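You operate a simulated robot arm through the tools that you are given. There is no shell and no other tool. Be economical: measure what you need, move in short steps, check, and stop when the job is done.

Carry out the task below with a simulated robot arm. There is one attempt and no reset: what you move stays moved.

## Task
Vent the rig, free the clamped valve and shut it in the white box.
Fine: air dial to 0 before the contact slide is drawn back.

Only the result counts: the job must be done as asked and must still hold three seconds after the hand-in. Knocking over, shifting, dropping, spilling or breaking anything else fails it.

## Robot
A 6-joint arm with a two-finger parallel gripper, fixed in place. Base frame: the origin is at the foot of the arm, x ahead of it, y to its left, z up; the work surface is at about z = 0.74. Readings come in m, degrees, newtons and seconds.
With the tool pointing down near the work surface it reaches from about 0.26 to 0.68 m from the base axis. Its first joint turns from -66.0 to 66.0 degrees. Payload 2.9 kg.
The tool frame sits at the grasp point between the pads (the TCP): z along the fingers, y along the line on which they close. The tips reach 0.03 m beyond it. The gripper opens to 0.11 m. The fingers are 0.02 m wide and 0.01 m thick; the gripper's body (0.048 by 0.112 m) begins 0.055 m behind the TCP.
Orientation is that of the tool frame in the base frame, as a unit quaternion [x, y, z, w]. With the fingers straight down and closing along the base's y, the tool's x points along the base's -x, its y along +y and its z along -z.

## Interface
- The arm moves only by the tool apply_moves. Its argument "rows" is a list of rows, each an object of numbers (a shift or turn left out is 0, a gripper value left out holds the last): "x", "y", "z": the shift along the base's x, y, z in m; "wx", "wy", "wz": the turn, a rotation vector about the base's x, y, z in degrees; "gripper": the gripper command, from -1 (shut) to 1 (fully open), values between in proportion. In form: [{"x": .., "y": .., "z": .., "wx": .., "wy": .., "wz": .., "gripper": ..}, ...]. A call has 1 to 8 rows; each row is the pose to reach, as a shift and turn from the pose commanded when the call began. Each row takes 0.2 s and may step no farther than 0.05 m and 8.6 degrees from the row before; otherwise, or with a gripper value out of range, the whole call is refused. A pose out of reach is approached as far as the arm can. The call stops where the force on the tool passes 50 N (or 10 N more than at its start, if that is more) or the arm is blocked; 0.2 s more then pass. Each finger travels about 0.108 m/s and halts on what it meets, pressing with about 34 N; the grip force reading is that of the motor and also rises with nothing between the fingers. The clock runs only during rows and for 0.2 s after the last one: add rows that repeat a pose to give the fingers time. The reply holds the time, the measured pose of the TCP, the force on the tool along the base axes, the opening and the grip force, in the units named above and with some noise.
- Cameras (640 x 400 px; columns grow to the right, rows downward): "scene" is fixed at [0.0824, 0.4434, 1.3757]; the picture's right is [-0.68, -0.73, 0.00], its down [-0.49, 0.45, -0.75] and it looks along [0.55, -0.51, -0.66] (base axes); focal length 302 px, centre (320, 200). "wrist" rides on the gripper at [0.072, 0.017, -0.103] in the tool frame; the picture's right is [-0.23, 0.97, 0.00], its down [-0.76, -0.18, -0.62] and it looks along [-0.61, -0.14, 0.78] (tool axes); focal length 222 px, centre (320, 200). There is no depth. A picture from a camera that has moved, and an enlarged one, comes with that camera's place and axes in the base frame and with its lens.
- get_image(camera): a new picture of that camera. The clock stands still meanwhile.
- close_up(camera, box): a new picture of the part [left, top, right, bottom] of that camera's present view, enlarged. The clock stands still meanwhile.
- sign_off(): hands the job in; it is judged then, once.

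Work in short steps. Places have to be worked out from the pictures, the camera data and where the tool is seen: move nearer, look again, correct. Check each grasp and each placing, and mend what went wrong. You have 120 turns and 76 pictures in all, those below and enlarged ones among them. Open the gripper and draw the arm clear of the work before you hand the job in, unless the task says otherwise; then end with one line.

The tools are called after "Call:" as a command line: name --argument value ..., lists and objects as JSON in quotes. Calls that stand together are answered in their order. apply_moves: Moves the arm, as the interface text tells. Its arguments: {"type":"object","properties":{"rows":{"type":"array"}},"required":["rows"]} The other tools are called the same way: get_image (camera) takes a picture; close_up (camera, box) takes an enlarged picture of a part of a camera's view; sign_off () hands the job in.

At the start:

```text
clock: 0.0
eef_pos: [0.39, 0.0386, 1.1394]
tcp_rot: [0.0, 1.0, 0.0, 0.0]
force: [-0.8, 0.0, -0.6]
opening: 0.1099
finger_force: 0.1
```

scene: 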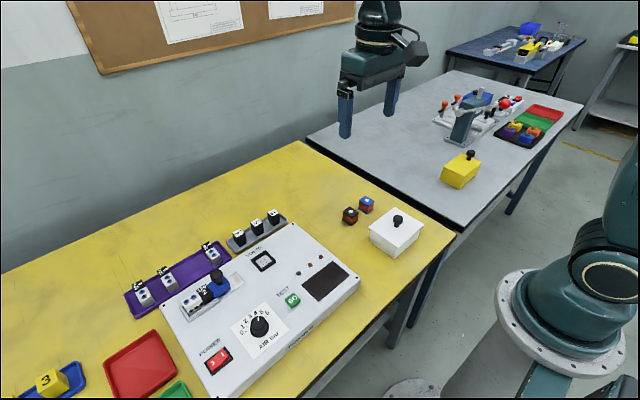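
wrist: 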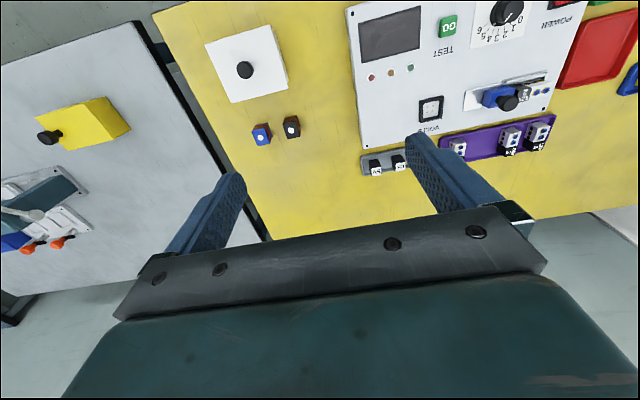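

I'll start by enlarging the scene camera's view of the test panel and the box to see what is where.

Call:
close_up --camera "scene" --box '[120, 200, 360, 390]'

Call:
close_up --camera "scene" --box '[320, 170, 480, 270]'

Call:
close_up --camera "wrist" --box '[340, 0, 600, 180]'

```text
2.11 times, centred on (240, 295) of scene
camera zoom: at [0.0824, 0.4434, 1.3757], right [-0.68, -0.73, 0.0], down [-0.49, 0.45, -0.75], along [0.55, -0.51, -0.66], focal length 637 px, centre (488, 0)
```

zoom: 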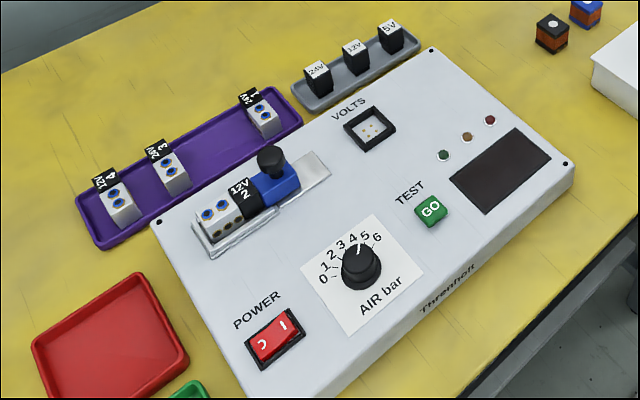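

```text
4.00 times, centred on (400, 220) of scene
camera zoom: at [0.0824, 0.4434, 1.3757], right [-0.68, -0.73, 0.0], down [-0.49, 0.45, -0.75], along [0.55, -0.51, -0.66], focal length 1210 px, centre (0, 120)
```

zoom: 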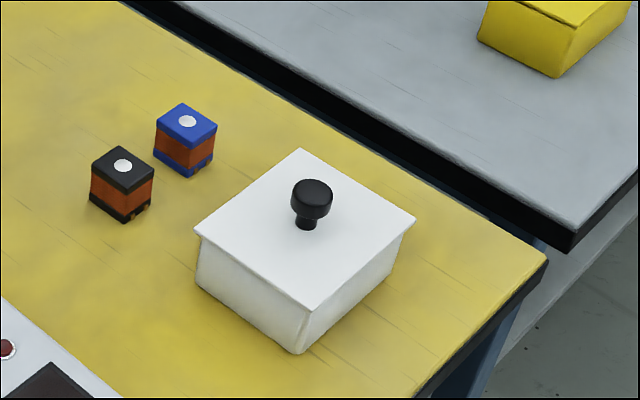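

```text
2.22 times, centred on (470, 90) of wrist
camera zoom: at [0.3193, 0.0548, 1.2415], right [0.23, 0.97, 0.0], down [0.76, -0.18, 0.62], along [0.61, -0.14, -0.78], focal length 494 px, centre (-13, 444)
```

zoom: 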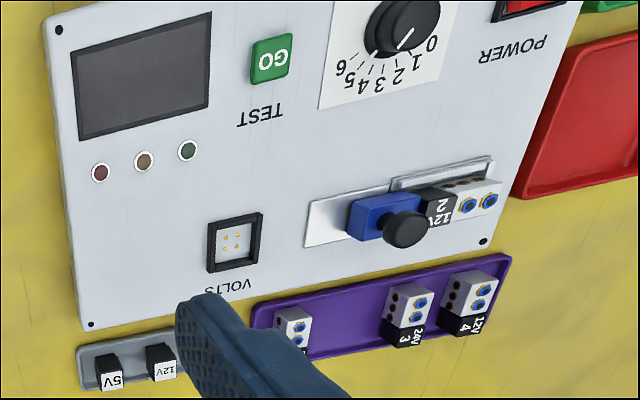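

The blue slide holds valve 2 (12V) on the panel, the air dial sits near (0.36, 0.34), and the white lidded box is near (0.34, -0.07). I'm moving over to look at the dial from closer.

Call:
apply_moves --rows '[{"x": -0.013, "y": 0.037, "z": -0.014}, {"x": -0.026, "y": 0.074, "z": -0.028}, {"x": -0.039, "y": 0.111, "z": -0.042}, {"x": -0.052, "y": 0.148, "z": -0.056}, {"x": -0.065, "y": 0.185, "z": -0.07}, {"x": -0.078, "y": 0.222, "z": -0.084}, {"x": -0.09, "y": 0.26, "z": -0.1}, {"x": -0.09, "y": 0.26, "z": -0.1}]'

Call:
get_image --camera "wrist"

Call:
get_image --camera "scene"

```text
clock: 1.8
eef_pos: [0.2992, 0.2996, 1.0366]
tcp_rot: [0.0, 1.0, 0.0, 0.0]
force: [1.0, 0.6, 0.6]
opening: 0.11
finger_force: 0.0
```

```text
70 pictures are left
camera wrist: at [0.2276, 0.3164, 1.1396], right [0.23, 0.97, 0.0], down [0.76, -0.18, 0.62], along [0.61, -0.14, -0.78], focal length 222 px, centre (320, 200)
```

wrist: 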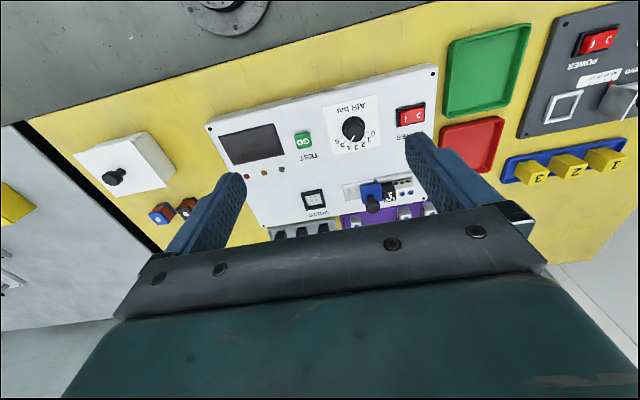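

```text
69 pictures are left
```

scene: 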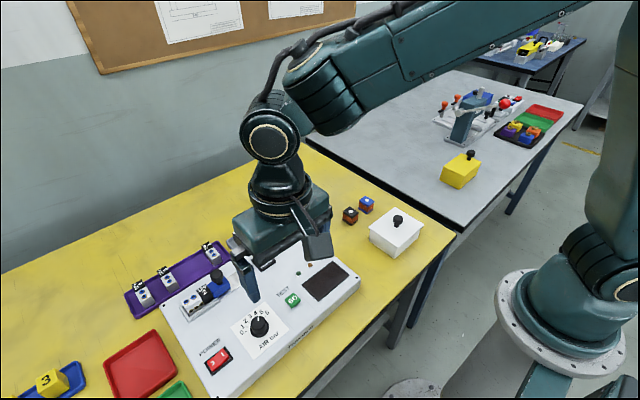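

Call:
close_up --camera "wrist" --box '[290, 80, 450, 220]'

Call:
close_up --camera "scene" --box '[215, 290, 305, 350]'

```text
2.86 times, centred on (370, 150) of wrist
camera zoom: at [0.2276, 0.3164, 1.1396], right [0.23, 0.97, 0.0], down [0.76, -0.18, 0.62], along [0.61, -0.14, -0.78], focal length 635 px, centre (177, 343)
```

zoom: 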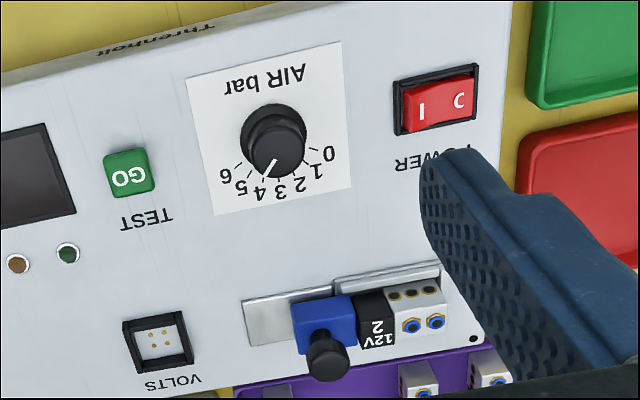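

```text
6.67 times, centred on (260, 320) of scene
camera zoom: at [0.0824, 0.4434, 1.3757], right [-0.68, -0.73, 0.0], down [-0.49, 0.45, -0.75], along [0.55, -0.51, -0.66], focal length 2016 px, centre (720, -600)
```

zoom: 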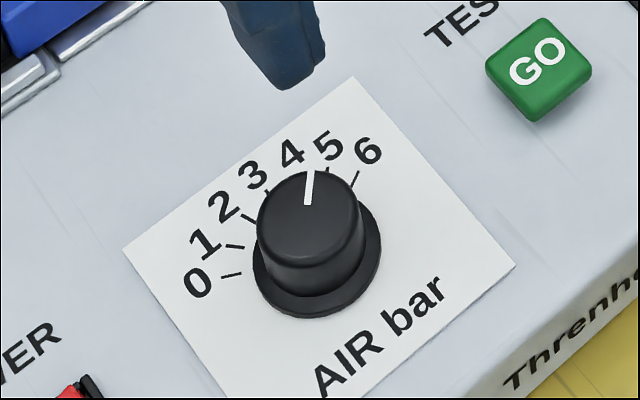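

Triangulating both views puts the dial cap at about (0.369, 0.339, 0.814), and its scale runs from 6 (about -55°) to 0 (about +55°). The pointer is near 5. I'm going above it with the tool pre-turned -45°.

Call:
apply_moves --rows '[{"x": 0.012, "y": 0.007, "z": -0.02, "wz": -7.5, "gripper": 0.2}, {"x": 0.024, "y": 0.014, "z": -0.04, "wz": -15}, {"x": 0.036, "y": 0.021, "z": -0.06, "wz": -22.5}, {"x": 0.048, "y": 0.028, "z": -0.08, "wz": -30}, {"x": 0.06, "y": 0.034, "z": -0.1, "wz": -37.5}, {"x": 0.07, "y": 0.039, "z": -0.137, "wz": -45}, {"x": 0.07, "y": 0.039, "z": -0.137, "wz": -45}]'

Call:
get_image --camera "wrist"

Call:
close_up --camera "scene" --box '[180, 220, 340, 360]'

```text
clock: 3.4
eef_pos: [0.367, 0.3379, 0.8983]
tcp_rot: [0.383, 0.924, 0.0, 0.0]
force: [-0.2, 0.3, -0.1]
opening: 0.0657
finger_force: 0.0
```

```text
66 pictures are left
camera wrist: at [0.3288, 0.3995, 1.0012], right [0.85, 0.53, 0.0], down [0.41, -0.67, 0.62], along [0.33, -0.53, -0.78], focal length 222 px, centre (320, 200)
```

wrist: 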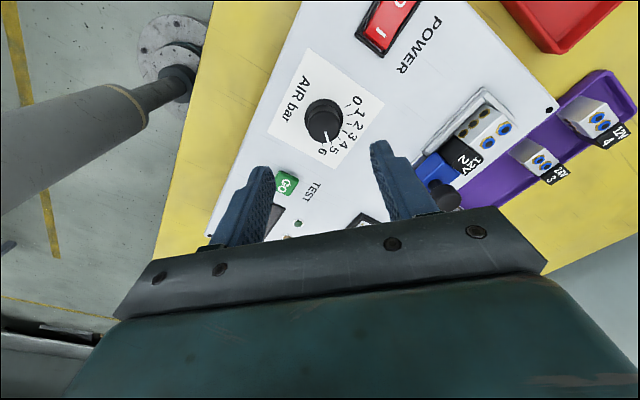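

```text
2.86 times, centred on (260, 290) of scene
camera zoom: at [0.0824, 0.4434, 1.3757], right [-0.68, -0.73, 0.0], down [-0.49, 0.45, -0.75], along [0.55, -0.51, -0.66], focal length 864 px, centre (491, -57)
```

zoom: 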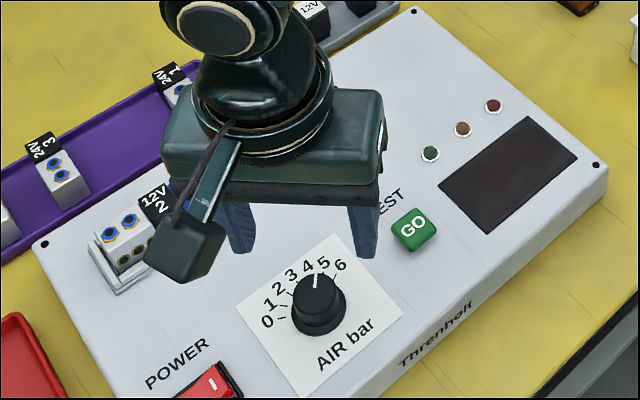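

The dial lies right below the gripper and the GO button is clear of the fingers. I'm descending so the tips stop just above the dial's base flange, then closing on it.

Call:
apply_moves --rows '[{"x": 0.001, "y": 0.001, "z": -0.035}, {"x": 0.001, "y": 0.001, "z": -0.06}, {"x": 0.001, "y": 0.001, "z": -0.073}, {"x": 0.001, "y": 0.001, "z": -0.073, "gripper": -0.3}, {"x": 0.001, "y": 0.001, "z": -0.073, "gripper": -0.6}, {"x": 0.001, "y": 0.001, "z": -0.073, "gripper": -0.7}]'

Call:
close_up --camera "scene" --box '[180, 220, 340, 360]'

```text
clock: 4.8
eef_pos: [0.3721, 0.3385, 0.8271]
tcp_rot: [0.382, 0.924, 0.002, 0.001]
force: [12.2, 12.3, -13.4]
opening: 0.0295
finger_force: 45.0
```

```text
2.86 times, centred on (260, 290) of scene
camera zoom: at [0.0829, 0.4438, 1.3756], right [-0.68, -0.73, 0.0], down [-0.49, 0.45, -0.75], along [0.55, -0.51, -0.66], focal length 864 px, centre (491, -57)
```

zoom: 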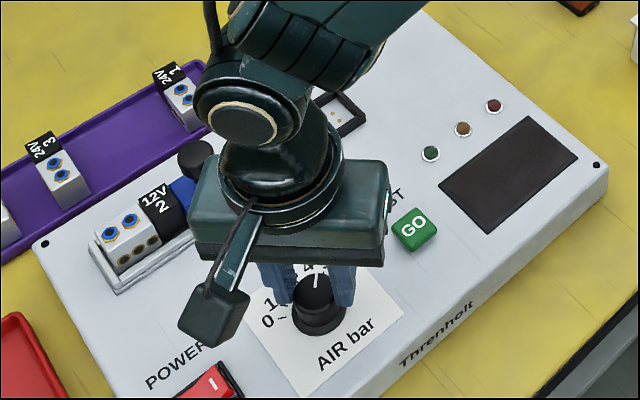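

The knob is gripped at 29.5 mm opening. I'm turning it counter-clockwise, the first 60°.

Call:
apply_moves --rows '[{"x": 0.001, "wz": 7.5}, {"x": 0.001, "wz": 15}, {"x": 0.001, "wz": 22.5}, {"x": 0.001, "wz": 30}, {"x": 0.001, "wz": 37.5}, {"x": 0.001, "wz": 45}, {"x": 0.001, "wz": 52.5}, {"x": 0.001, "wz": 60}]'

Call:
close_up --camera "scene" --box '[215, 280, 305, 350]'

```text
clock: 6.6
eef_pos: [0.372, 0.3409, 0.8289]
tcp_rot: [-0.132, 0.991, 0.001, 0.001]
force: [4.4, 24.5, -31.2]
opening: 0.0294
finger_force: 44.7
```

```text
5.71 times, centred on (260, 315) of scene
camera zoom: at [0.0829, 0.4443, 1.3754], right [-0.68, -0.73, 0.0], down [-0.49, 0.45, -0.75], along [0.55, -0.51, -0.66], focal length 1728 px, centre (663, -457)
```

zoom: 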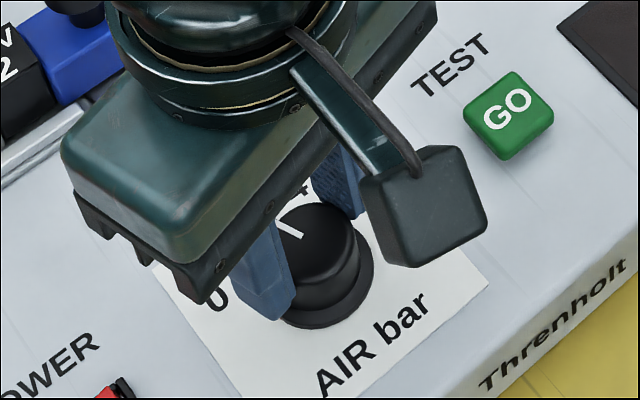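

The knob turned with the gripper and the pointer is now at about +16°, around 2. I'm easing the side load slightly and turning another 30°.

Call:
apply_moves --rows '[{"y": 0.001, "z": -0.001, "wz": 7.5}, {"y": 0.002, "z": -0.002, "wz": 15}, {"y": 0.002, "z": -0.002, "wz": 22.5}, {"y": 0.002, "z": -0.002, "wz": 30}, {"y": 0.002, "z": -0.002, "wz": 30}]'

Call:
close_up --camera "scene" --box '[215, 280, 305, 350]'

```text
clock: 7.8
eef_pos: [0.3716, 0.3414, 0.8282]
tcp_rot: [-0.385, 0.923, 0.001, 0.0]
force: [-14.4, 9.7, 23.3]
opening: 0.0294
finger_force: 44.6
```

```text
5.71 times, centred on (260, 315) of scene
camera zoom: at [0.0818, 0.4434, 1.3758], right [-0.68, -0.73, 0.0], down [-0.49, 0.45, -0.75], along [0.55, -0.51, -0.66], focal length 1728 px, centre (663, -457)
```

zoom: 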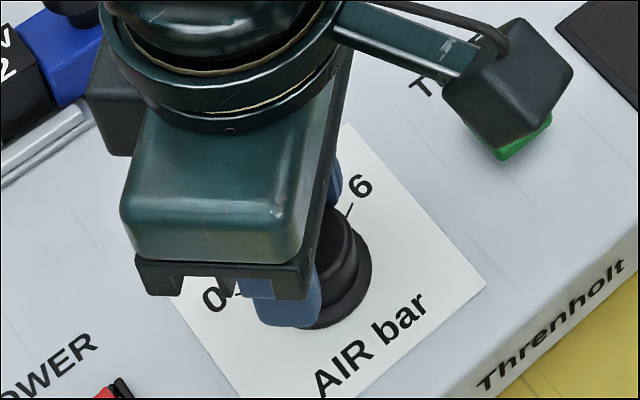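

The pointer should be near +46°. I'm turning 10° more, easing the z load.

Call:
apply_moves --rows '[{"z": 0.001, "wz": 5}, {"z": 0.001, "wz": 10}, {"z": 0.001, "wz": 10}]'

Call:
apply_moves --rows '[{"gripper": -0.4}, {"gripper": 0.0}, {"gripper": 0.2}, {"z": 0.03, "gripper": 0.2}, {"z": 0.07}, {"z": 0.11}, {"z": 0.13, "x": -0.04}, {"z": 0.13, "x": -0.08}]'

Call:
close_up --camera "scene" --box '[215, 280, 305, 350]'

Call:
get_image --camera "wrist"

```text
clock: 8.6
eef_pos: [0.3719, 0.3428, 0.8281]
tcp_rot: [-0.464, 0.886, 0.003, -0.001]
force: [-22.8, 11.1, 24.6]
opening: 0.0293
finger_force: 45.3
```

```text
clock: 10.4
eef_pos: [0.29, 0.3446, 0.9586]
tcp_rot: [-0.461, 0.887, -0.001, 0.0]
force: [-0.6, 0.0, 0.7]
opening: 0.0662
finger_force: 0.0
```

```text
5.71 times, centred on (260, 315) of scene
camera zoom: at [0.0825, 0.4434, 1.3757], right [-0.68, -0.73, 0.0], down [-0.49, 0.45, -0.75], along [0.55, -0.51, -0.66], focal length 1728 px, centre (663, -457)
```

zoom: 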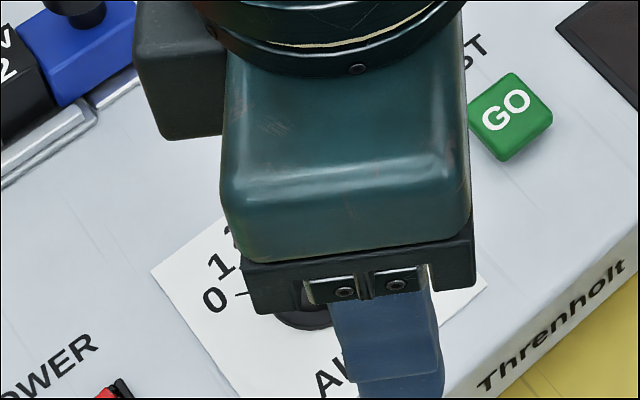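

```text
60 pictures are left
camera wrist: at [0.2362, 0.2936, 1.0613], right [-0.67, 0.75, 0.0], down [0.58, 0.52, 0.62], along [0.46, 0.42, -0.78], focal length 222 px, centre (320, 200)
```

wrist: 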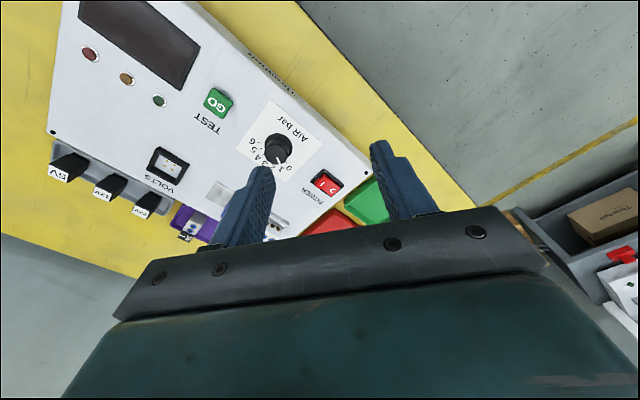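

I need to read the dial, so I'm enlarging it in the wrist view.

Call:
close_up --camera "wrist" --box '[235, 90, 335, 190]'

Call:
apply_moves --rows '[{"y": -0.03, "z": 0.02, "wz": -8}, {"y": -0.06, "z": 0.04, "wz": -16}, {"y": -0.09, "z": 0.06, "wz": -24}, {"y": -0.12, "z": 0.06, "wz": -32}, {"y": -0.15, "z": 0.06, "wz": -40}, {"y": -0.15, "z": 0.06, "wz": -48}, {"y": -0.15, "z": 0.06, "wz": -55}]'

Call:
close_up --camera "scene" --box '[215, 280, 305, 350]'

```text
4.00 times, centred on (285, 140) of wrist
camera zoom: at [0.2362, 0.2936, 1.0613], right [-0.67, 0.75, 0.0], down [0.58, 0.52, 0.62], along [0.46, 0.42, -0.78], focal length 888 px, centre (460, 440)
```

zoom: 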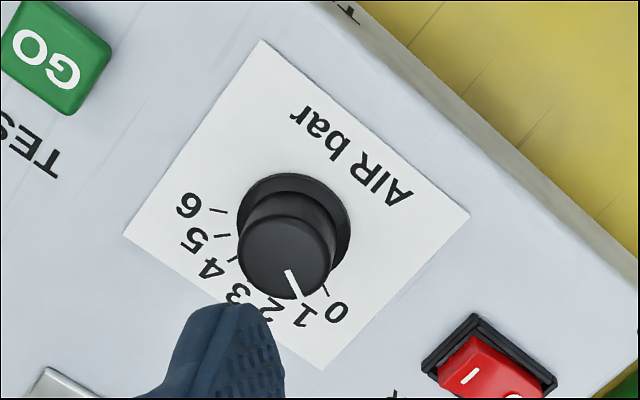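

```text
clock: 12.0
eef_pos: [0.2933, 0.1912, 1.0173]
tcp_rot: [0.002, 1.0, 0.0, 0.0]
force: [0.0, 0.3, 1.0]
opening: 0.0662
finger_force: 0.0
```

```text
5.71 times, centred on (260, 315) of scene
camera zoom: at [0.0824, 0.4434, 1.3757], right [-0.68, -0.73, 0.0], down [-0.49, 0.45, -0.75], along [0.55, -0.51, -0.66], focal length 1728 px, centre (663, -457)
```

zoom: 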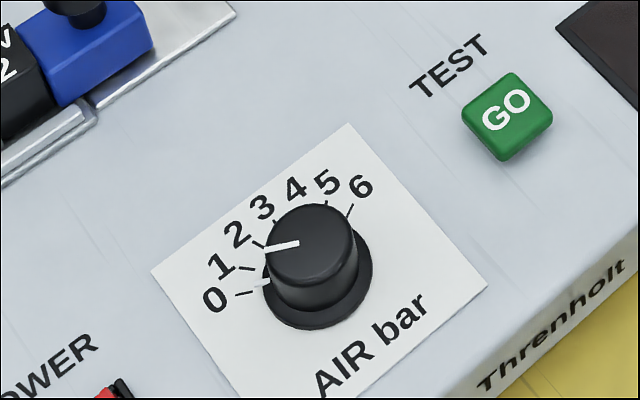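

A mark on the dial's skirt seems to sit at the 0 tick. I'm zooming in further to judge the remaining error.

Call:
close_up --camera "scene" --box '[244, 310, 284, 335]'

Call:
close_up --camera "wrist" --box '[400, 60, 560, 200]'

```text
16.00 times, centred on (264, 322) of scene
camera zoom: at [0.0824, 0.4434, 1.3757], right [-0.68, -0.73, 0.0], down [-0.49, 0.45, -0.75], along [0.55, -0.51, -0.66], focal length 4839 px, centre (1216, -1760)
```

zoom: 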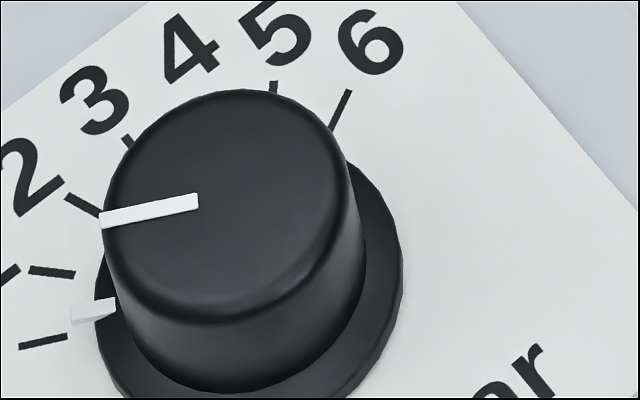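

```text
2.86 times, centred on (480, 130) of wrist
camera zoom: at [0.2215, 0.2069, 1.1203], right [0.23, 0.97, 0.0], down [0.76, -0.18, 0.62], along [0.61, -0.14, -0.78], focal length 635 px, centre (-137, 400)
```

zoom: 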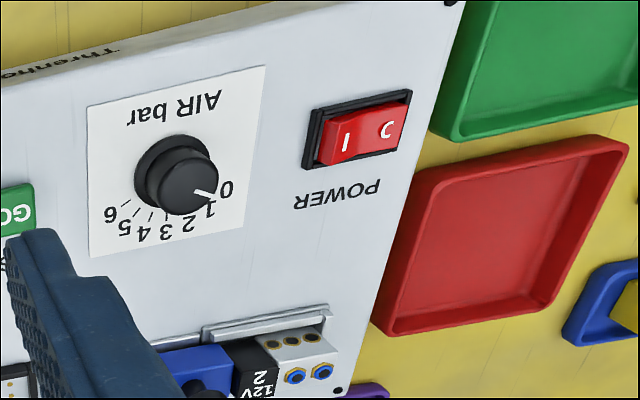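

The pointer works out at about 58.9° and the 0 tick at about 58.8°, so the dial reads 0 and the rig is vented. Next I'm moving over the clamp to study the slide and valve.

Call:
apply_moves --rows '[{"x": 0.031, "y": 0.02, "z": -0.01, "gripper": 1}, {"x": 0.062, "y": 0.04, "z": -0.02}, {"x": 0.093, "y": 0.06, "z": -0.04}, {"x": 0.124, "y": 0.08, "z": -0.055}, {"x": 0.155, "y": 0.1, "z": -0.07}, {"x": 0.187, "y": 0.12, "z": -0.08}, {"x": 0.187, "y": 0.12, "z": -0.08}]'

Call:
get_image --camera "wrist"

Call:
close_up --camera "scene" --box '[165, 240, 265, 330]'

```text
clock: 13.6
eef_pos: [0.4796, 0.3094, 0.9359]
tcp_rot: [0.0, 1.0, -0.001, 0.0]
force: [-0.2, 1.0, -0.1]
opening: 0.1102
finger_force: 0.0
```

```text
55 pictures are left
camera wrist: at [0.4086, 0.3249, 1.0387], right [0.23, 0.97, 0.0], down [0.76, -0.18, 0.62], along [0.61, -0.14, -0.78], focal length 222 px, centre (320, 200)
```

wrist: 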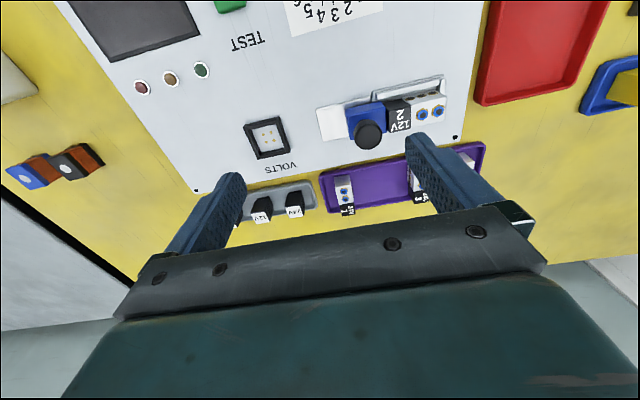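

```text
4.44 times, centred on (215, 285) of scene
camera zoom: at [0.0824, 0.4434, 1.3757], right [-0.68, -0.73, 0.0], down [-0.49, 0.45, -0.75], along [0.55, -0.51, -0.66], focal length 1344 px, centre (787, -178)
```

zoom: 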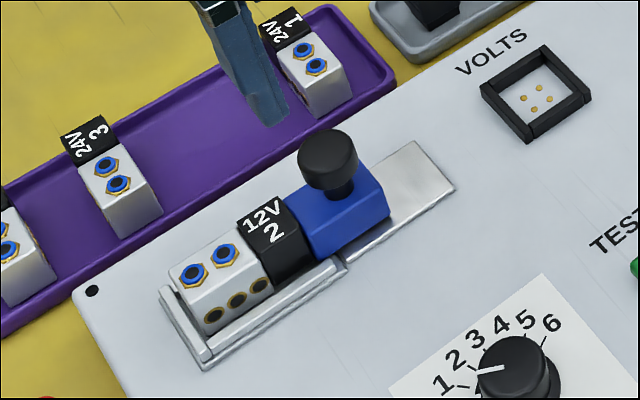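

Call:
close_up --camera "wrist" --box '[300, 60, 460, 170]'

```text
3.64 times, centred on (380, 115) of wrist
camera zoom: at [0.4086, 0.3249, 1.0387], right [0.23, 0.97, 0.0], down [0.76, -0.18, 0.62], along [0.61, -0.14, -0.78], focal length 808 px, centre (102, 509)
```

zoom: 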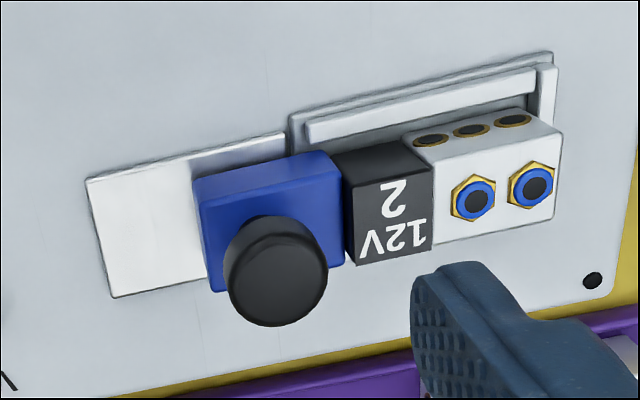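

The slide's knob top is at about (0.4985, 0.350, 0.843). The valve spans y 0.371–0.426, x 0.487–0.510, with its top at z 0.82. I'm turning the tool +90° so the fingers close along x, and moving over the knob.

Call:
apply_moves --rows '[{"x": 0.003, "y": 0.005, "wz": 8.5}, {"x": 0.006, "y": 0.01, "wz": 17}, {"x": 0.009, "y": 0.015, "wz": 25.5}, {"x": 0.012, "y": 0.02, "wz": 34}, {"x": 0.014, "y": 0.025, "wz": 42.5}, {"x": 0.016, "y": 0.03, "wz": 51}, {"x": 0.018, "y": 0.035, "wz": 59.5}, {"x": 0.019, "y": 0.041, "wz": 68}]'

Call:
apply_moves --rows '[{"wz": 8, "gripper": 0.3}, {"wz": 16}, {"wz": 22}, {"wz": 22, "z": -0.02}, {"wz": 22, "z": -0.04}, {"wz": 22, "z": -0.04}]'

Call:
get_image --camera "wrist"

Call:
close_up --camera "scene" --box '[145, 220, 285, 320]'

```text
clock: 15.4
eef_pos: [0.5003, 0.3523, 0.9388]
tcp_rot: [-0.561, 0.828, 0.0, 0.0]
force: [-0.3, 0.4, 1.1]
opening: 0.1102
finger_force: 0.1
```

```text
clock: 16.8
eef_pos: [0.4977, 0.3505, 0.8989]
tcp_rot: [-0.707, 0.707, 0.0, -0.001]
force: [-0.2, -0.4, 0.3]
opening: 0.0715
finger_force: 0.1
```

```text
52 pictures are left
camera wrist: at [0.4822, 0.2776, 1.0009], right [-0.97, 0.23, 0.0], down [0.18, 0.76, 0.62], along [0.14, 0.61, -0.78], focal length 222 px, centre (320, 200)
```

wrist: 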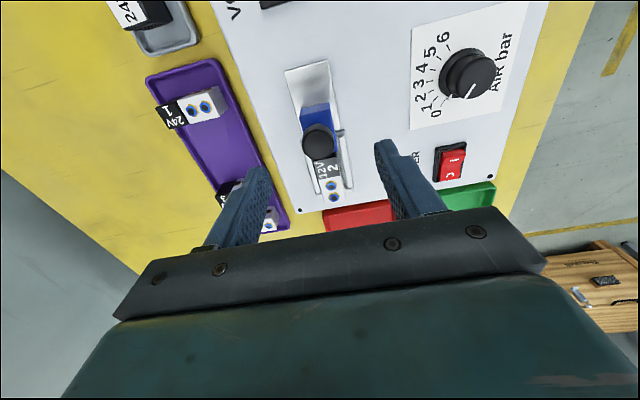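

```text
4.00 times, centred on (215, 270) of scene
camera zoom: at [0.0824, 0.4434, 1.3757], right [-0.68, -0.73, 0.0], down [-0.49, 0.45, -0.75], along [0.55, -0.51, -0.66], focal length 1210 px, centre (740, -80)
```

zoom: 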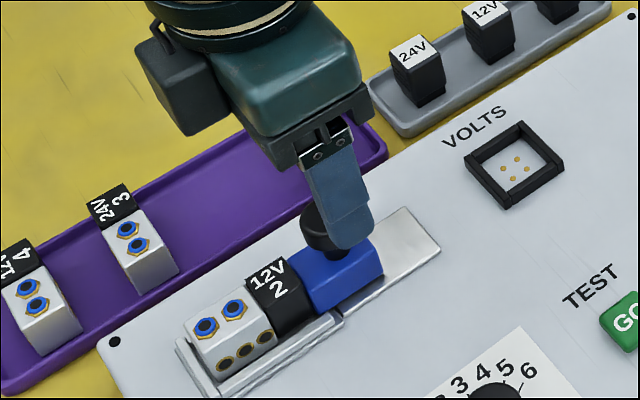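

The gripper is aligned over the slide knob. I'm descending and closing on it.

Call:
apply_moves --rows '[{"x": 0.001, "z": -0.025}, {"x": 0.001, "z": -0.044}, {"x": 0.001, "z": -0.044, "gripper": -0.2}, {"x": 0.001, "z": -0.044, "gripper": -0.6}, {"x": 0.001, "z": -0.044, "gripper": -0.8}, {"x": 0.001, "z": -0.044, "gripper": -0.8}]'

Call:
close_up --camera "scene" --box '[145, 220, 285, 320]'

```text
clock: 18.2
eef_pos: [0.4993, 0.352, 0.8523]
tcp_rot: [-0.706, 0.708, -0.001, 0.0]
force: [9.6, 0.6, -5.8]
opening: 0.0246
finger_force: 45.4
```

```text
4.00 times, centred on (215, 270) of scene
camera zoom: at [0.0827, 0.4435, 1.3757], right [-0.68, -0.73, 0.0], down [-0.49, 0.45, -0.75], along [0.55, -0.51, -0.66], focal length 1210 px, centre (740, -80)
```

zoom: 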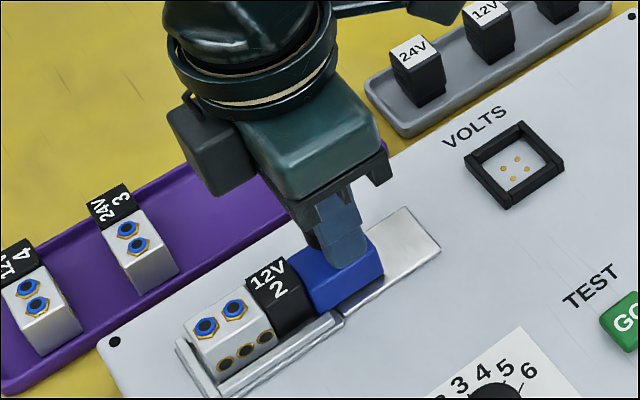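

The knob is held at 24.6 mm opening. I'm drawing the slide back along -y in small steps.

Call:
apply_moves --rows '[{"y": -0.005}, {"y": -0.01}, {"y": -0.015}, {"y": -0.02}, {"y": -0.024}]'

Call:
close_up --camera "scene" --box '[145, 220, 285, 320]'

```text
clock: 19.4
eef_pos: [0.5003, 0.3277, 0.8543]
tcp_rot: [-0.706, 0.708, 0.0, 0.0]
force: [17.3, -3.8, -14.7]
opening: 0.0245
finger_force: 44.9
```

```text
4.00 times, centred on (215, 270) of scene
camera zoom: at [0.083, 0.4435, 1.3757], right [-0.68, -0.73, 0.0], down [-0.49, 0.45, -0.75], along [0.55, -0.51, -0.66], focal length 1210 px, centre (740, -80)
```

zoom: 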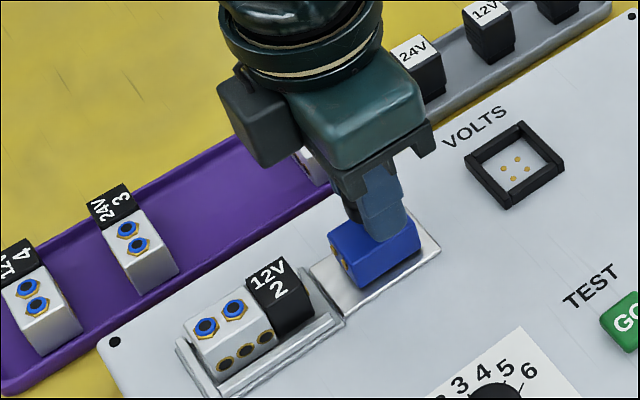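

The slide came back about 24 mm, opening a clear gap. I'm drawing it a few mm more towards its stop, then releasing.

Call:
apply_moves --rows '[{"y": -0.003, "z": -0.001}, {"y": -0.006, "z": -0.001}, {"y": -0.006, "z": -0.001}]'

```text
clock: 20.2
eef_pos: [0.4995, 0.325, 0.853]
tcp_rot: [0.709, -0.705, 0.0, -0.004]
force: [12.4, 28.8, -8.5]
opening: 0.0247
finger_force: 45.1
```

It reached its stop (28 N along y). I'm relaxing by 3 mm, releasing and rising.

Call:
apply_moves --rows '[{"y": 0.003}, {"y": 0.003, "gripper": -0.4}, {"y": 0.003, "gripper": 0}, {"y": 0.003, "gripper": 0.2}, {"y": 0.003, "z": 0.04}, {"y": 0.003, "z": 0.08}, {"y": 0.003, "z": 0.12}]'

Call:
get_image --camera "wrist"

Call:
close_up --camera "scene" --box '[145, 220, 285, 320]'

```text
clock: 21.8
eef_pos: [0.5016, 0.3254, 0.9747]
tcp_rot: [0.707, -0.707, 0.0, 0.0]
force: [-0.4, -0.8, 0.0]
opening: 0.0658
finger_force: 0.1
```

```text
48 pictures are left
camera wrist: at [0.4844, 0.2525, 1.0773], right [-0.97, 0.23, 0.0], down [0.18, 0.76, 0.62], along [0.14, 0.61, -0.78], focal length 222 px, centre (320, 200)
```

wrist: 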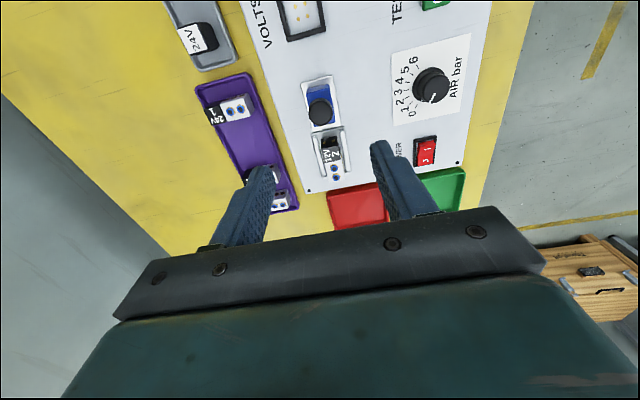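

```text
4.00 times, centred on (215, 270) of scene
camera zoom: at [0.0824, 0.4434, 1.3757], right [-0.68, -0.73, 0.0], down [-0.49, 0.45, -0.75], along [0.55, -0.51, -0.66], focal length 1210 px, centre (740, -80)
```

zoom: 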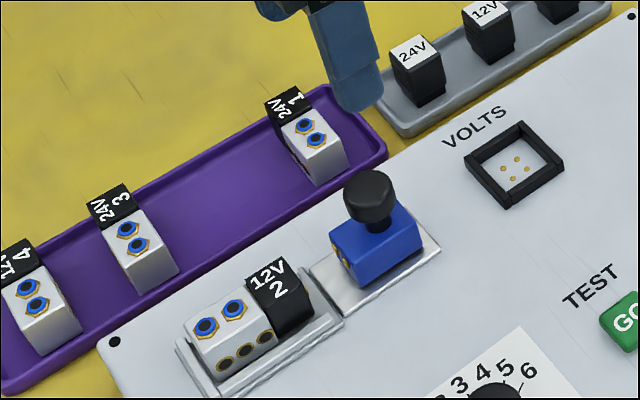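

The slide stays back and the valve sits free. Next is the white box: its knob top is at about (0.350, -0.077, 0.832), with the lid 92×112 mm at z≈0.80. I'm going there and turning back to yaw 0.

Call:
apply_moves --rows '[{"x": -0.013, "y": -0.036, "z": 0.01, "wz": -8.2}, {"x": -0.026, "y": -0.072, "z": 0.01, "wz": -16.4}, {"x": -0.039, "y": -0.108, "z": 0.01, "wz": -24.6}, {"x": -0.052, "y": -0.144, "z": 0.01, "wz": -32.8}, {"x": -0.065, "y": -0.18, "z": 0.01, "wz": -41}, {"x": -0.078, "y": -0.216, "z": 0.01, "wz": -49.2}, {"x": -0.091, "y": -0.252, "z": 0.01, "wz": -57.4}, {"x": -0.104, "y": -0.288, "z": 0.01, "wz": -65.6}]'

Call:
apply_moves --rows '[{"x": -0.012, "y": -0.03, "z": -0.01, "wz": -8.2}, {"x": -0.024, "y": -0.06, "z": -0.03, "wz": -16.4}, {"x": -0.036, "y": -0.09, "z": -0.05, "wz": -24.4}, {"x": -0.048, "y": -0.114, "z": -0.07, "wz": -24.4}, {"x": -0.048, "y": -0.114, "z": -0.07, "wz": -24.4}]'

Call:
get_image --camera "wrist"

Call:
get_image --camera "scene"

```text
clock: 23.6
eef_pos: [0.3998, 0.0369, 0.9849]
tcp_rot: [-0.211, 0.978, 0.001, -0.001]
force: [-0.1, 0.4, -0.5]
opening: 0.066
finger_force: 0.2
```

```text
clock: 24.8
eef_pos: [0.3473, -0.0759, 0.9114]
tcp_rot: [0.0, 1.0, 0.0, 0.0]
force: [0.6, 0.2, -0.4]
opening: 0.0659
finger_force: 0.1
```

```text
46 pictures are left
camera wrist: at [0.2757, -0.0596, 1.0143], right [0.23, 0.97, 0.0], down [0.76, -0.18, 0.62], along [0.61, -0.14, -0.78], focal length 222 px, centre (320, 200)
```

wrist: 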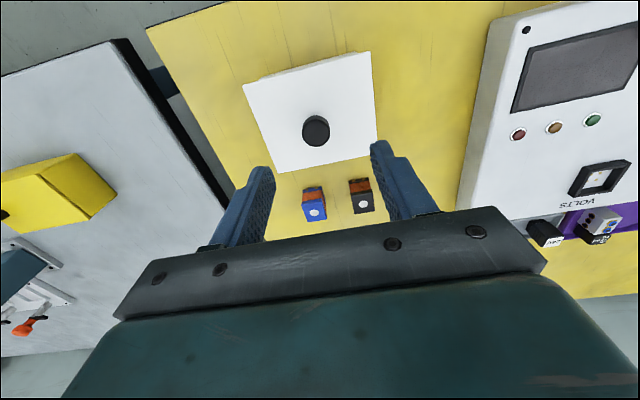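

```text
45 pictures are left
```

scene: 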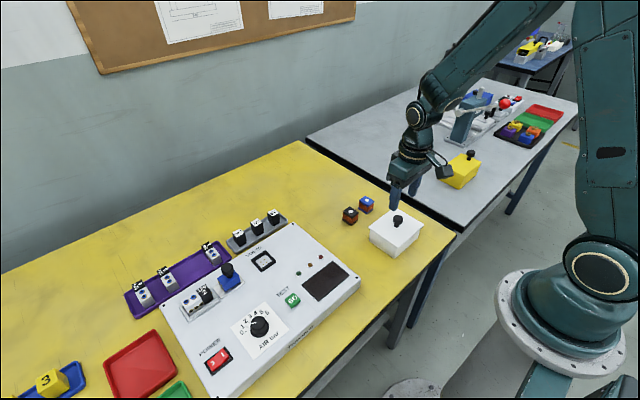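

Wrist view agrees: knob at about (0.348, -0.077). I'm descending and closing on the lid knob.

Call:
apply_moves --rows '[{"y": -0.001, "z": -0.035}, {"y": -0.001, "z": -0.06}, {"y": -0.001, "z": -0.07}, {"y": -0.001, "z": -0.07, "gripper": -0.3}, {"y": -0.001, "z": -0.07, "gripper": -0.7}, {"y": -0.001, "z": -0.07, "gripper": -0.9}, {"y": -0.001, "z": -0.07, "gripper": -0.9}]'

Call:
close_up --camera "scene" --box '[340, 150, 480, 270]'

```text
clock: 26.4
eef_pos: [0.3492, -0.0778, 0.8428]
tcp_rot: [0.001, 1.0, 0.0, 0.0]
force: [0.3, 0.6, 1.2]
opening: 0.0242
finger_force: 33.5
```

```text
3.33 times, centred on (410, 210) of scene
camera zoom: at [0.0824, 0.4434, 1.3757], right [-0.68, -0.73, 0.0], down [-0.49, 0.45, -0.75], along [0.55, -0.51, -0.66], focal length 1008 px, centre (20, 167)
```

zoom: 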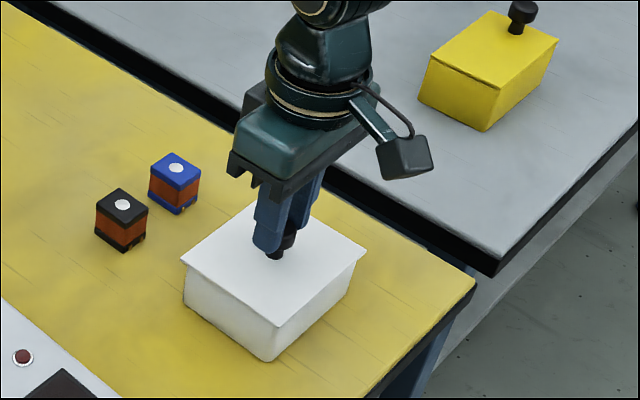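

The lid knob is held with no side load. I'm lifting straight up.

Call:
apply_moves --rows '[{"z": 0.01}, {"z": 0.025}, {"z": 0.045}, {"z": 0.07}, {"z": 0.1}, {"z": 0.1}]'

Call:
close_up --camera "scene" --box '[340, 150, 480, 270]'

```text
clock: 27.8
eef_pos: [0.3491, -0.0774, 0.9423]
tcp_rot: [0.0, 1.0, 0.0, 0.0]
force: [0.2, 0.2, -1.1]
opening: 0.0241
finger_force: 34.1
```

```text
3.33 times, centred on (410, 210) of scene
camera zoom: at [0.0824, 0.4434, 1.3757], right [-0.68, -0.73, 0.0], down [-0.49, 0.45, -0.75], along [0.55, -0.51, -0.66], focal length 1008 px, centre (20, 167)
```

zoom: 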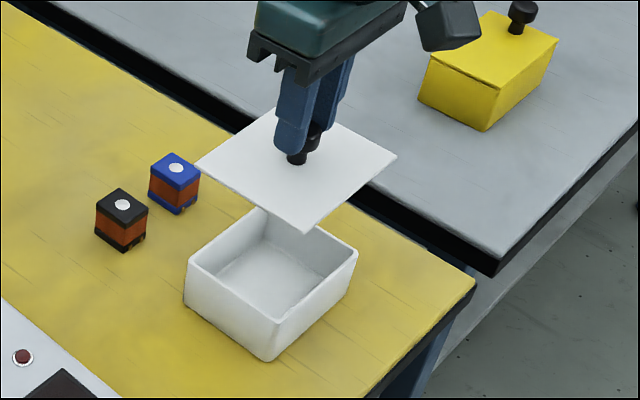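

The box is empty and the lid hangs level. I'm carrying it to the clear table spot near (0.59, -0.04), behind the relays.

Call:
apply_moves --rows '[{"x": 0.04, "y": 0.006}, {"x": 0.08, "y": 0.012}, {"x": 0.12, "y": 0.018}, {"x": 0.16, "y": 0.025}, {"x": 0.2, "y": 0.031}, {"x": 0.241, "y": 0.038}, {"x": 0.241, "y": 0.038}]'

Call:
get_image --camera "scene"

Call:
get_image --camera "wrist"

```text
clock: 29.4
eef_pos: [0.5908, -0.042, 0.9432]
tcp_rot: [0.0, 1.0, 0.0, -0.001]
force: [-1.1, -0.1, -0.6]
opening: 0.0245
finger_force: 33.9
```

```text
42 pictures are left
```

scene: 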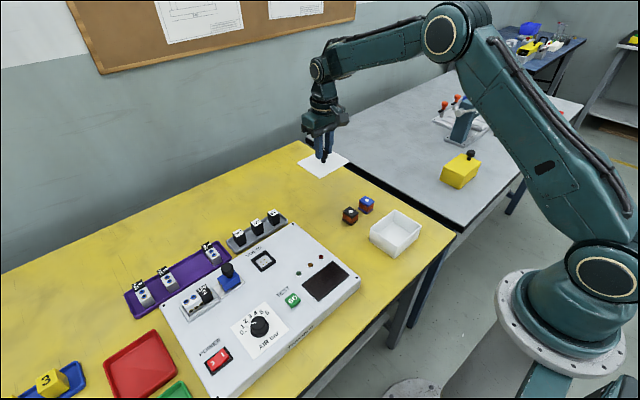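

```text
41 pictures are left
camera wrist: at [0.5188, -0.0252, 1.0464], right [0.23, 0.97, 0.0], down [0.76, -0.18, 0.62], along [0.61, -0.14, -0.78], focal length 222 px, centre (320, 200)
```

wrist: 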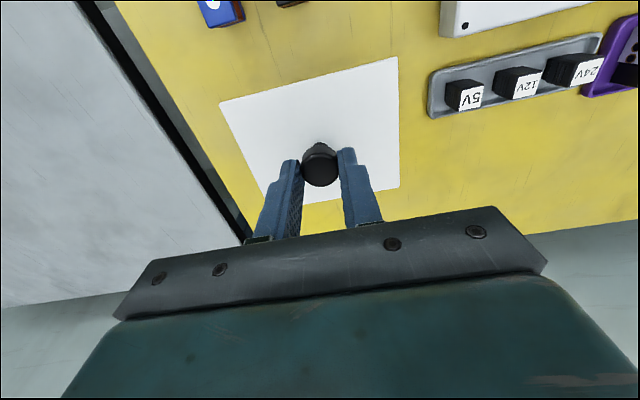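

The space below is clear of the relays, the connector tray and the table edge. I'm lowering the lid.

Call:
apply_moves --rows '[{"z": -0.045}, {"z": -0.085}, {"z": -0.115}, {"z": -0.13}, {"z": -0.14}, {"z": -0.145}]'

Call:
close_up --camera "scene" --box '[260, 110, 400, 220]'

```text
clock: 30.8
eef_pos: [0.591, -0.038, 0.7982]
tcp_rot: [0.0, 1.0, 0.0, 0.001]
force: [-2.7, 2.7, 10.7]
opening: 0.0244
finger_force: 34.1
```

```text
3.64 times, centred on (330, 165) of scene
camera zoom: at [0.0822, 0.4434, 1.3757], right [-0.68, -0.73, 0.0], down [-0.49, 0.45, -0.75], along [0.55, -0.51, -0.66], focal length 1100 px, centre (284, 327)
```

zoom: 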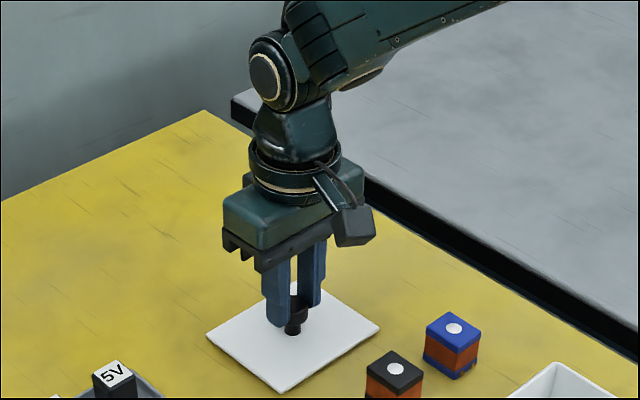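

The lid touched down (10.7 N at z 0.798), so it seems to have a short lip underneath. I'm releasing it gently and rising.

Call:
apply_moves --rows '[{"z": 0.0, "gripper": -0.7}, {"z": 0.0, "gripper": -0.3}, {"z": 0.0, "gripper": 0.1}, {"z": 0.0, "gripper": 0.2}, {"z": 0.03}, {"z": 0.07}, {"z": 0.11}, {"z": 0.15}]'

Call:
get_image --camera "wrist"

Call:
close_up --camera "scene" --box '[260, 110, 400, 220]'

```text
clock: 32.6
eef_pos: [0.5901, -0.0426, 0.9489]
tcp_rot: [0.0, 1.0, 0.0, -0.001]
force: [0.2, -0.8, -0.1]
opening: 0.0661
finger_force: 0.0
```

```text
39 pictures are left
camera wrist: at [0.5196, -0.0263, 1.0502], right [0.23, 0.97, 0.0], down [0.76, -0.18, 0.62], along [0.61, -0.14, -0.78], focal length 222 px, centre (320, 200)
```

wrist: 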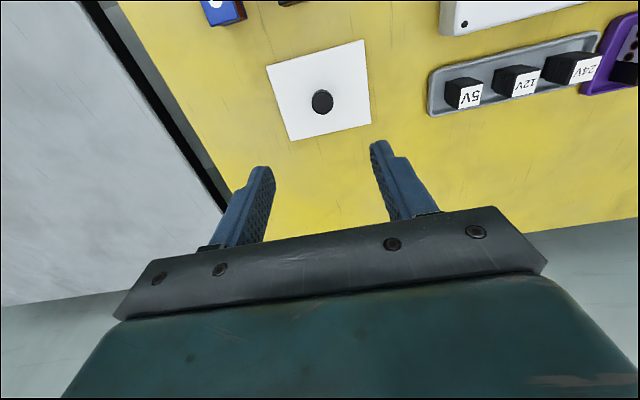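

```text
3.64 times, centred on (330, 165) of scene
camera zoom: at [0.0824, 0.4434, 1.3757], right [-0.68, -0.73, 0.0], down [-0.49, 0.45, -0.75], along [0.55, -0.51, -0.66], focal length 1100 px, centre (284, 327)
```

zoom: 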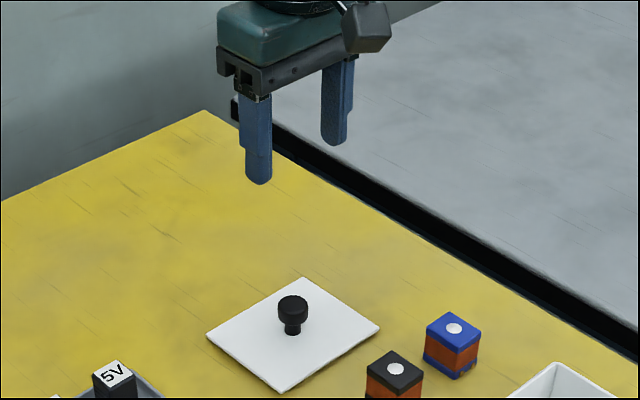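

The lid lies flat. Now I'm returning to the valve at about (0.4985, 0.398), turning to yaw 90° for a grip across its narrow width.

Call:
apply_moves --rows '[{"x": -0.008, "y": 0.04, "wz": 8.2}, {"x": -0.016, "y": 0.08, "wz": 16.4}, {"x": -0.024, "y": 0.12, "wz": 24.6}, {"x": -0.032, "y": 0.16, "wz": 32.8}, {"x": -0.04, "y": 0.2, "wz": 41}, {"x": -0.048, "y": 0.24, "wz": 49.2}, {"x": -0.056, "y": 0.28, "wz": 57.4}, {"x": -0.064, "y": 0.32, "wz": 65.6}]'

Call:
apply_moves --rows '[{"x": -0.01, "y": 0.03, "wz": 8.2}, {"x": -0.02, "y": 0.07, "wz": 16.4}, {"x": -0.028, "y": 0.1, "wz": 24.4}, {"x": -0.028, "y": 0.119, "wz": 24.4}, {"x": -0.028, "y": 0.119, "wz": 24.4}]'

Call:
get_image --camera "wrist"

Call:
close_up --camera "scene" --box '[145, 220, 285, 320]'

```text
clock: 34.4
eef_pos: [0.5243, 0.2856, 0.9472]
tcp_rot: [-0.543, 0.84, 0.0, 0.001]
force: [0.0, 1.0, -0.6]
opening: 0.0659
finger_force: 0.1
```

```text
clock: 35.6
eef_pos: [0.4954, 0.3988, 0.9481]
tcp_rot: [0.709, -0.706, 0.0, 0.0]
force: [-0.9, 0.1, -0.5]
opening: 0.066
finger_force: 0.1
```

```text
37 pictures are left
camera wrist: at [0.4796, 0.3272, 1.0505], right [-0.97, 0.23, 0.0], down [0.18, 0.76, 0.62], along [0.14, 0.61, -0.78], focal length 222 px, centre (320, 200)
```

wrist: 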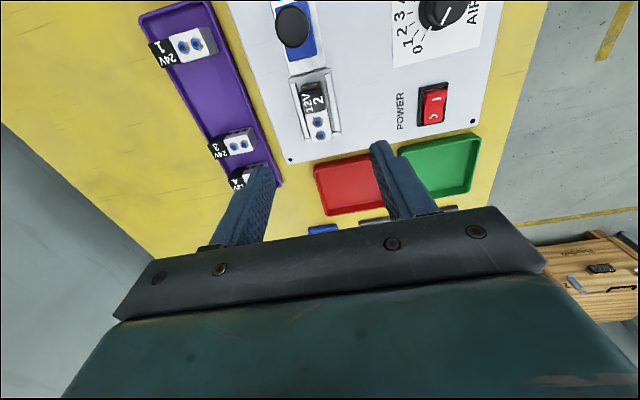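

```text
4.00 times, centred on (215, 270) of scene
camera zoom: at [0.0824, 0.4434, 1.3757], right [-0.68, -0.73, 0.0], down [-0.49, 0.45, -0.75], along [0.55, -0.51, -0.66], focal length 1210 px, centre (740, -80)
```

zoom: 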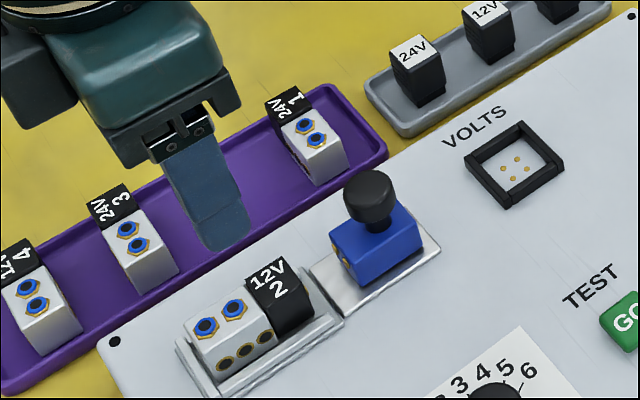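

Call:
close_up --camera "wrist" --box '[270, 55, 370, 155]'

```text
4.00 times, centred on (320, 105) of wrist
camera zoom: at [0.4796, 0.3272, 1.0505], right [-0.97, 0.23, 0.0], down [0.18, 0.76, 0.62], along [0.14, 0.61, -0.78], focal length 888 px, centre (320, 580)
```

zoom: 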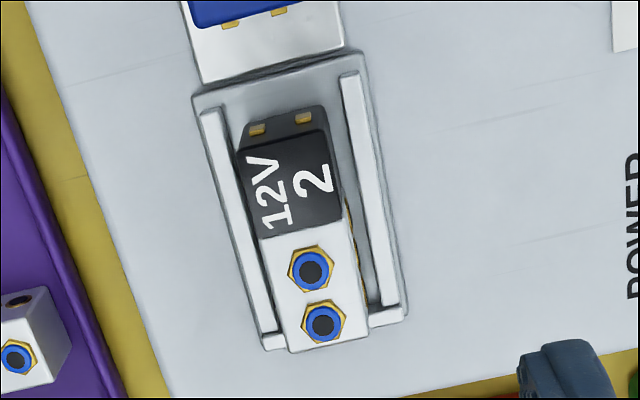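

The nest has rails on both sides up to about z 0.80, and the valve is centred at (0.500, 0.401) with its top at 0.82. I'm descending so the tips stop at about 0.806, above the rails, then gripping.

Call:
apply_moves --rows '[{"x": 0.004, "y": 0.002, "z": -0.045}, {"x": 0.004, "y": 0.002, "z": -0.085}, {"x": 0.004, "y": 0.002, "z": -0.112}, {"x": 0.004, "y": 0.002, "z": -0.112, "gripper": -0.2}, {"x": 0.004, "y": 0.002, "z": -0.112, "gripper": -0.6}, {"x": 0.004, "y": 0.002, "z": -0.112, "gripper": -0.9}, {"x": 0.004, "y": 0.002, "z": -0.112, "gripper": -0.9}]'

Call:
close_up --camera "scene" --box '[145, 220, 285, 320]'

```text
clock: 37.2
eef_pos: [0.5012, 0.4031, 0.835]
tcp_rot: [0.707, -0.707, 0.0, -0.001]
force: [-0.1, 0.0, 0.1]
opening: 0.0234
finger_force: 33.8
```

```text
4.00 times, centred on (215, 270) of scene
camera zoom: at [0.0824, 0.4434, 1.3757], right [-0.68, -0.73, 0.0], down [-0.49, 0.45, -0.75], along [0.55, -0.51, -0.66], focal length 1210 px, centre (740, -80)
```

zoom: 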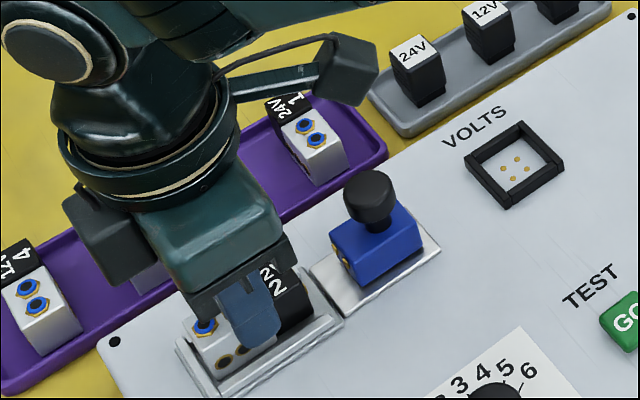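

The valve is gripped at 23.4 mm with no side load. I'm lifting it straight out.

Call:
apply_moves --rows '[{"z": 0.01}, {"z": 0.03}, {"z": 0.06}, {"z": 0.1}, {"z": 0.14}, {"z": 0.14}]'

Call:
close_up --camera "scene" --box '[145, 180, 305, 320]'

```text
clock: 38.6
eef_pos: [0.4999, 0.4038, 0.9767]
tcp_rot: [-0.707, 0.707, 0.0, 0.0]
force: [0.1, -0.7, -1.0]
opening: 0.0231
finger_force: 33.8
```

```text
2.86 times, centred on (225, 250) of scene
camera zoom: at [0.0824, 0.4434, 1.3757], right [-0.68, -0.73, 0.0], down [-0.49, 0.45, -0.75], along [0.55, -0.51, -0.66], focal length 864 px, centre (591, 57)
```

zoom: 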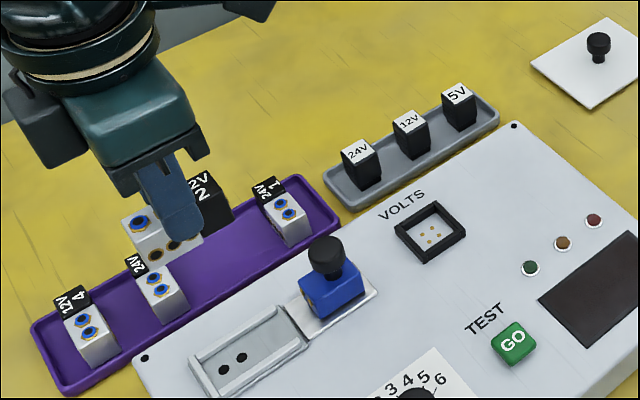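

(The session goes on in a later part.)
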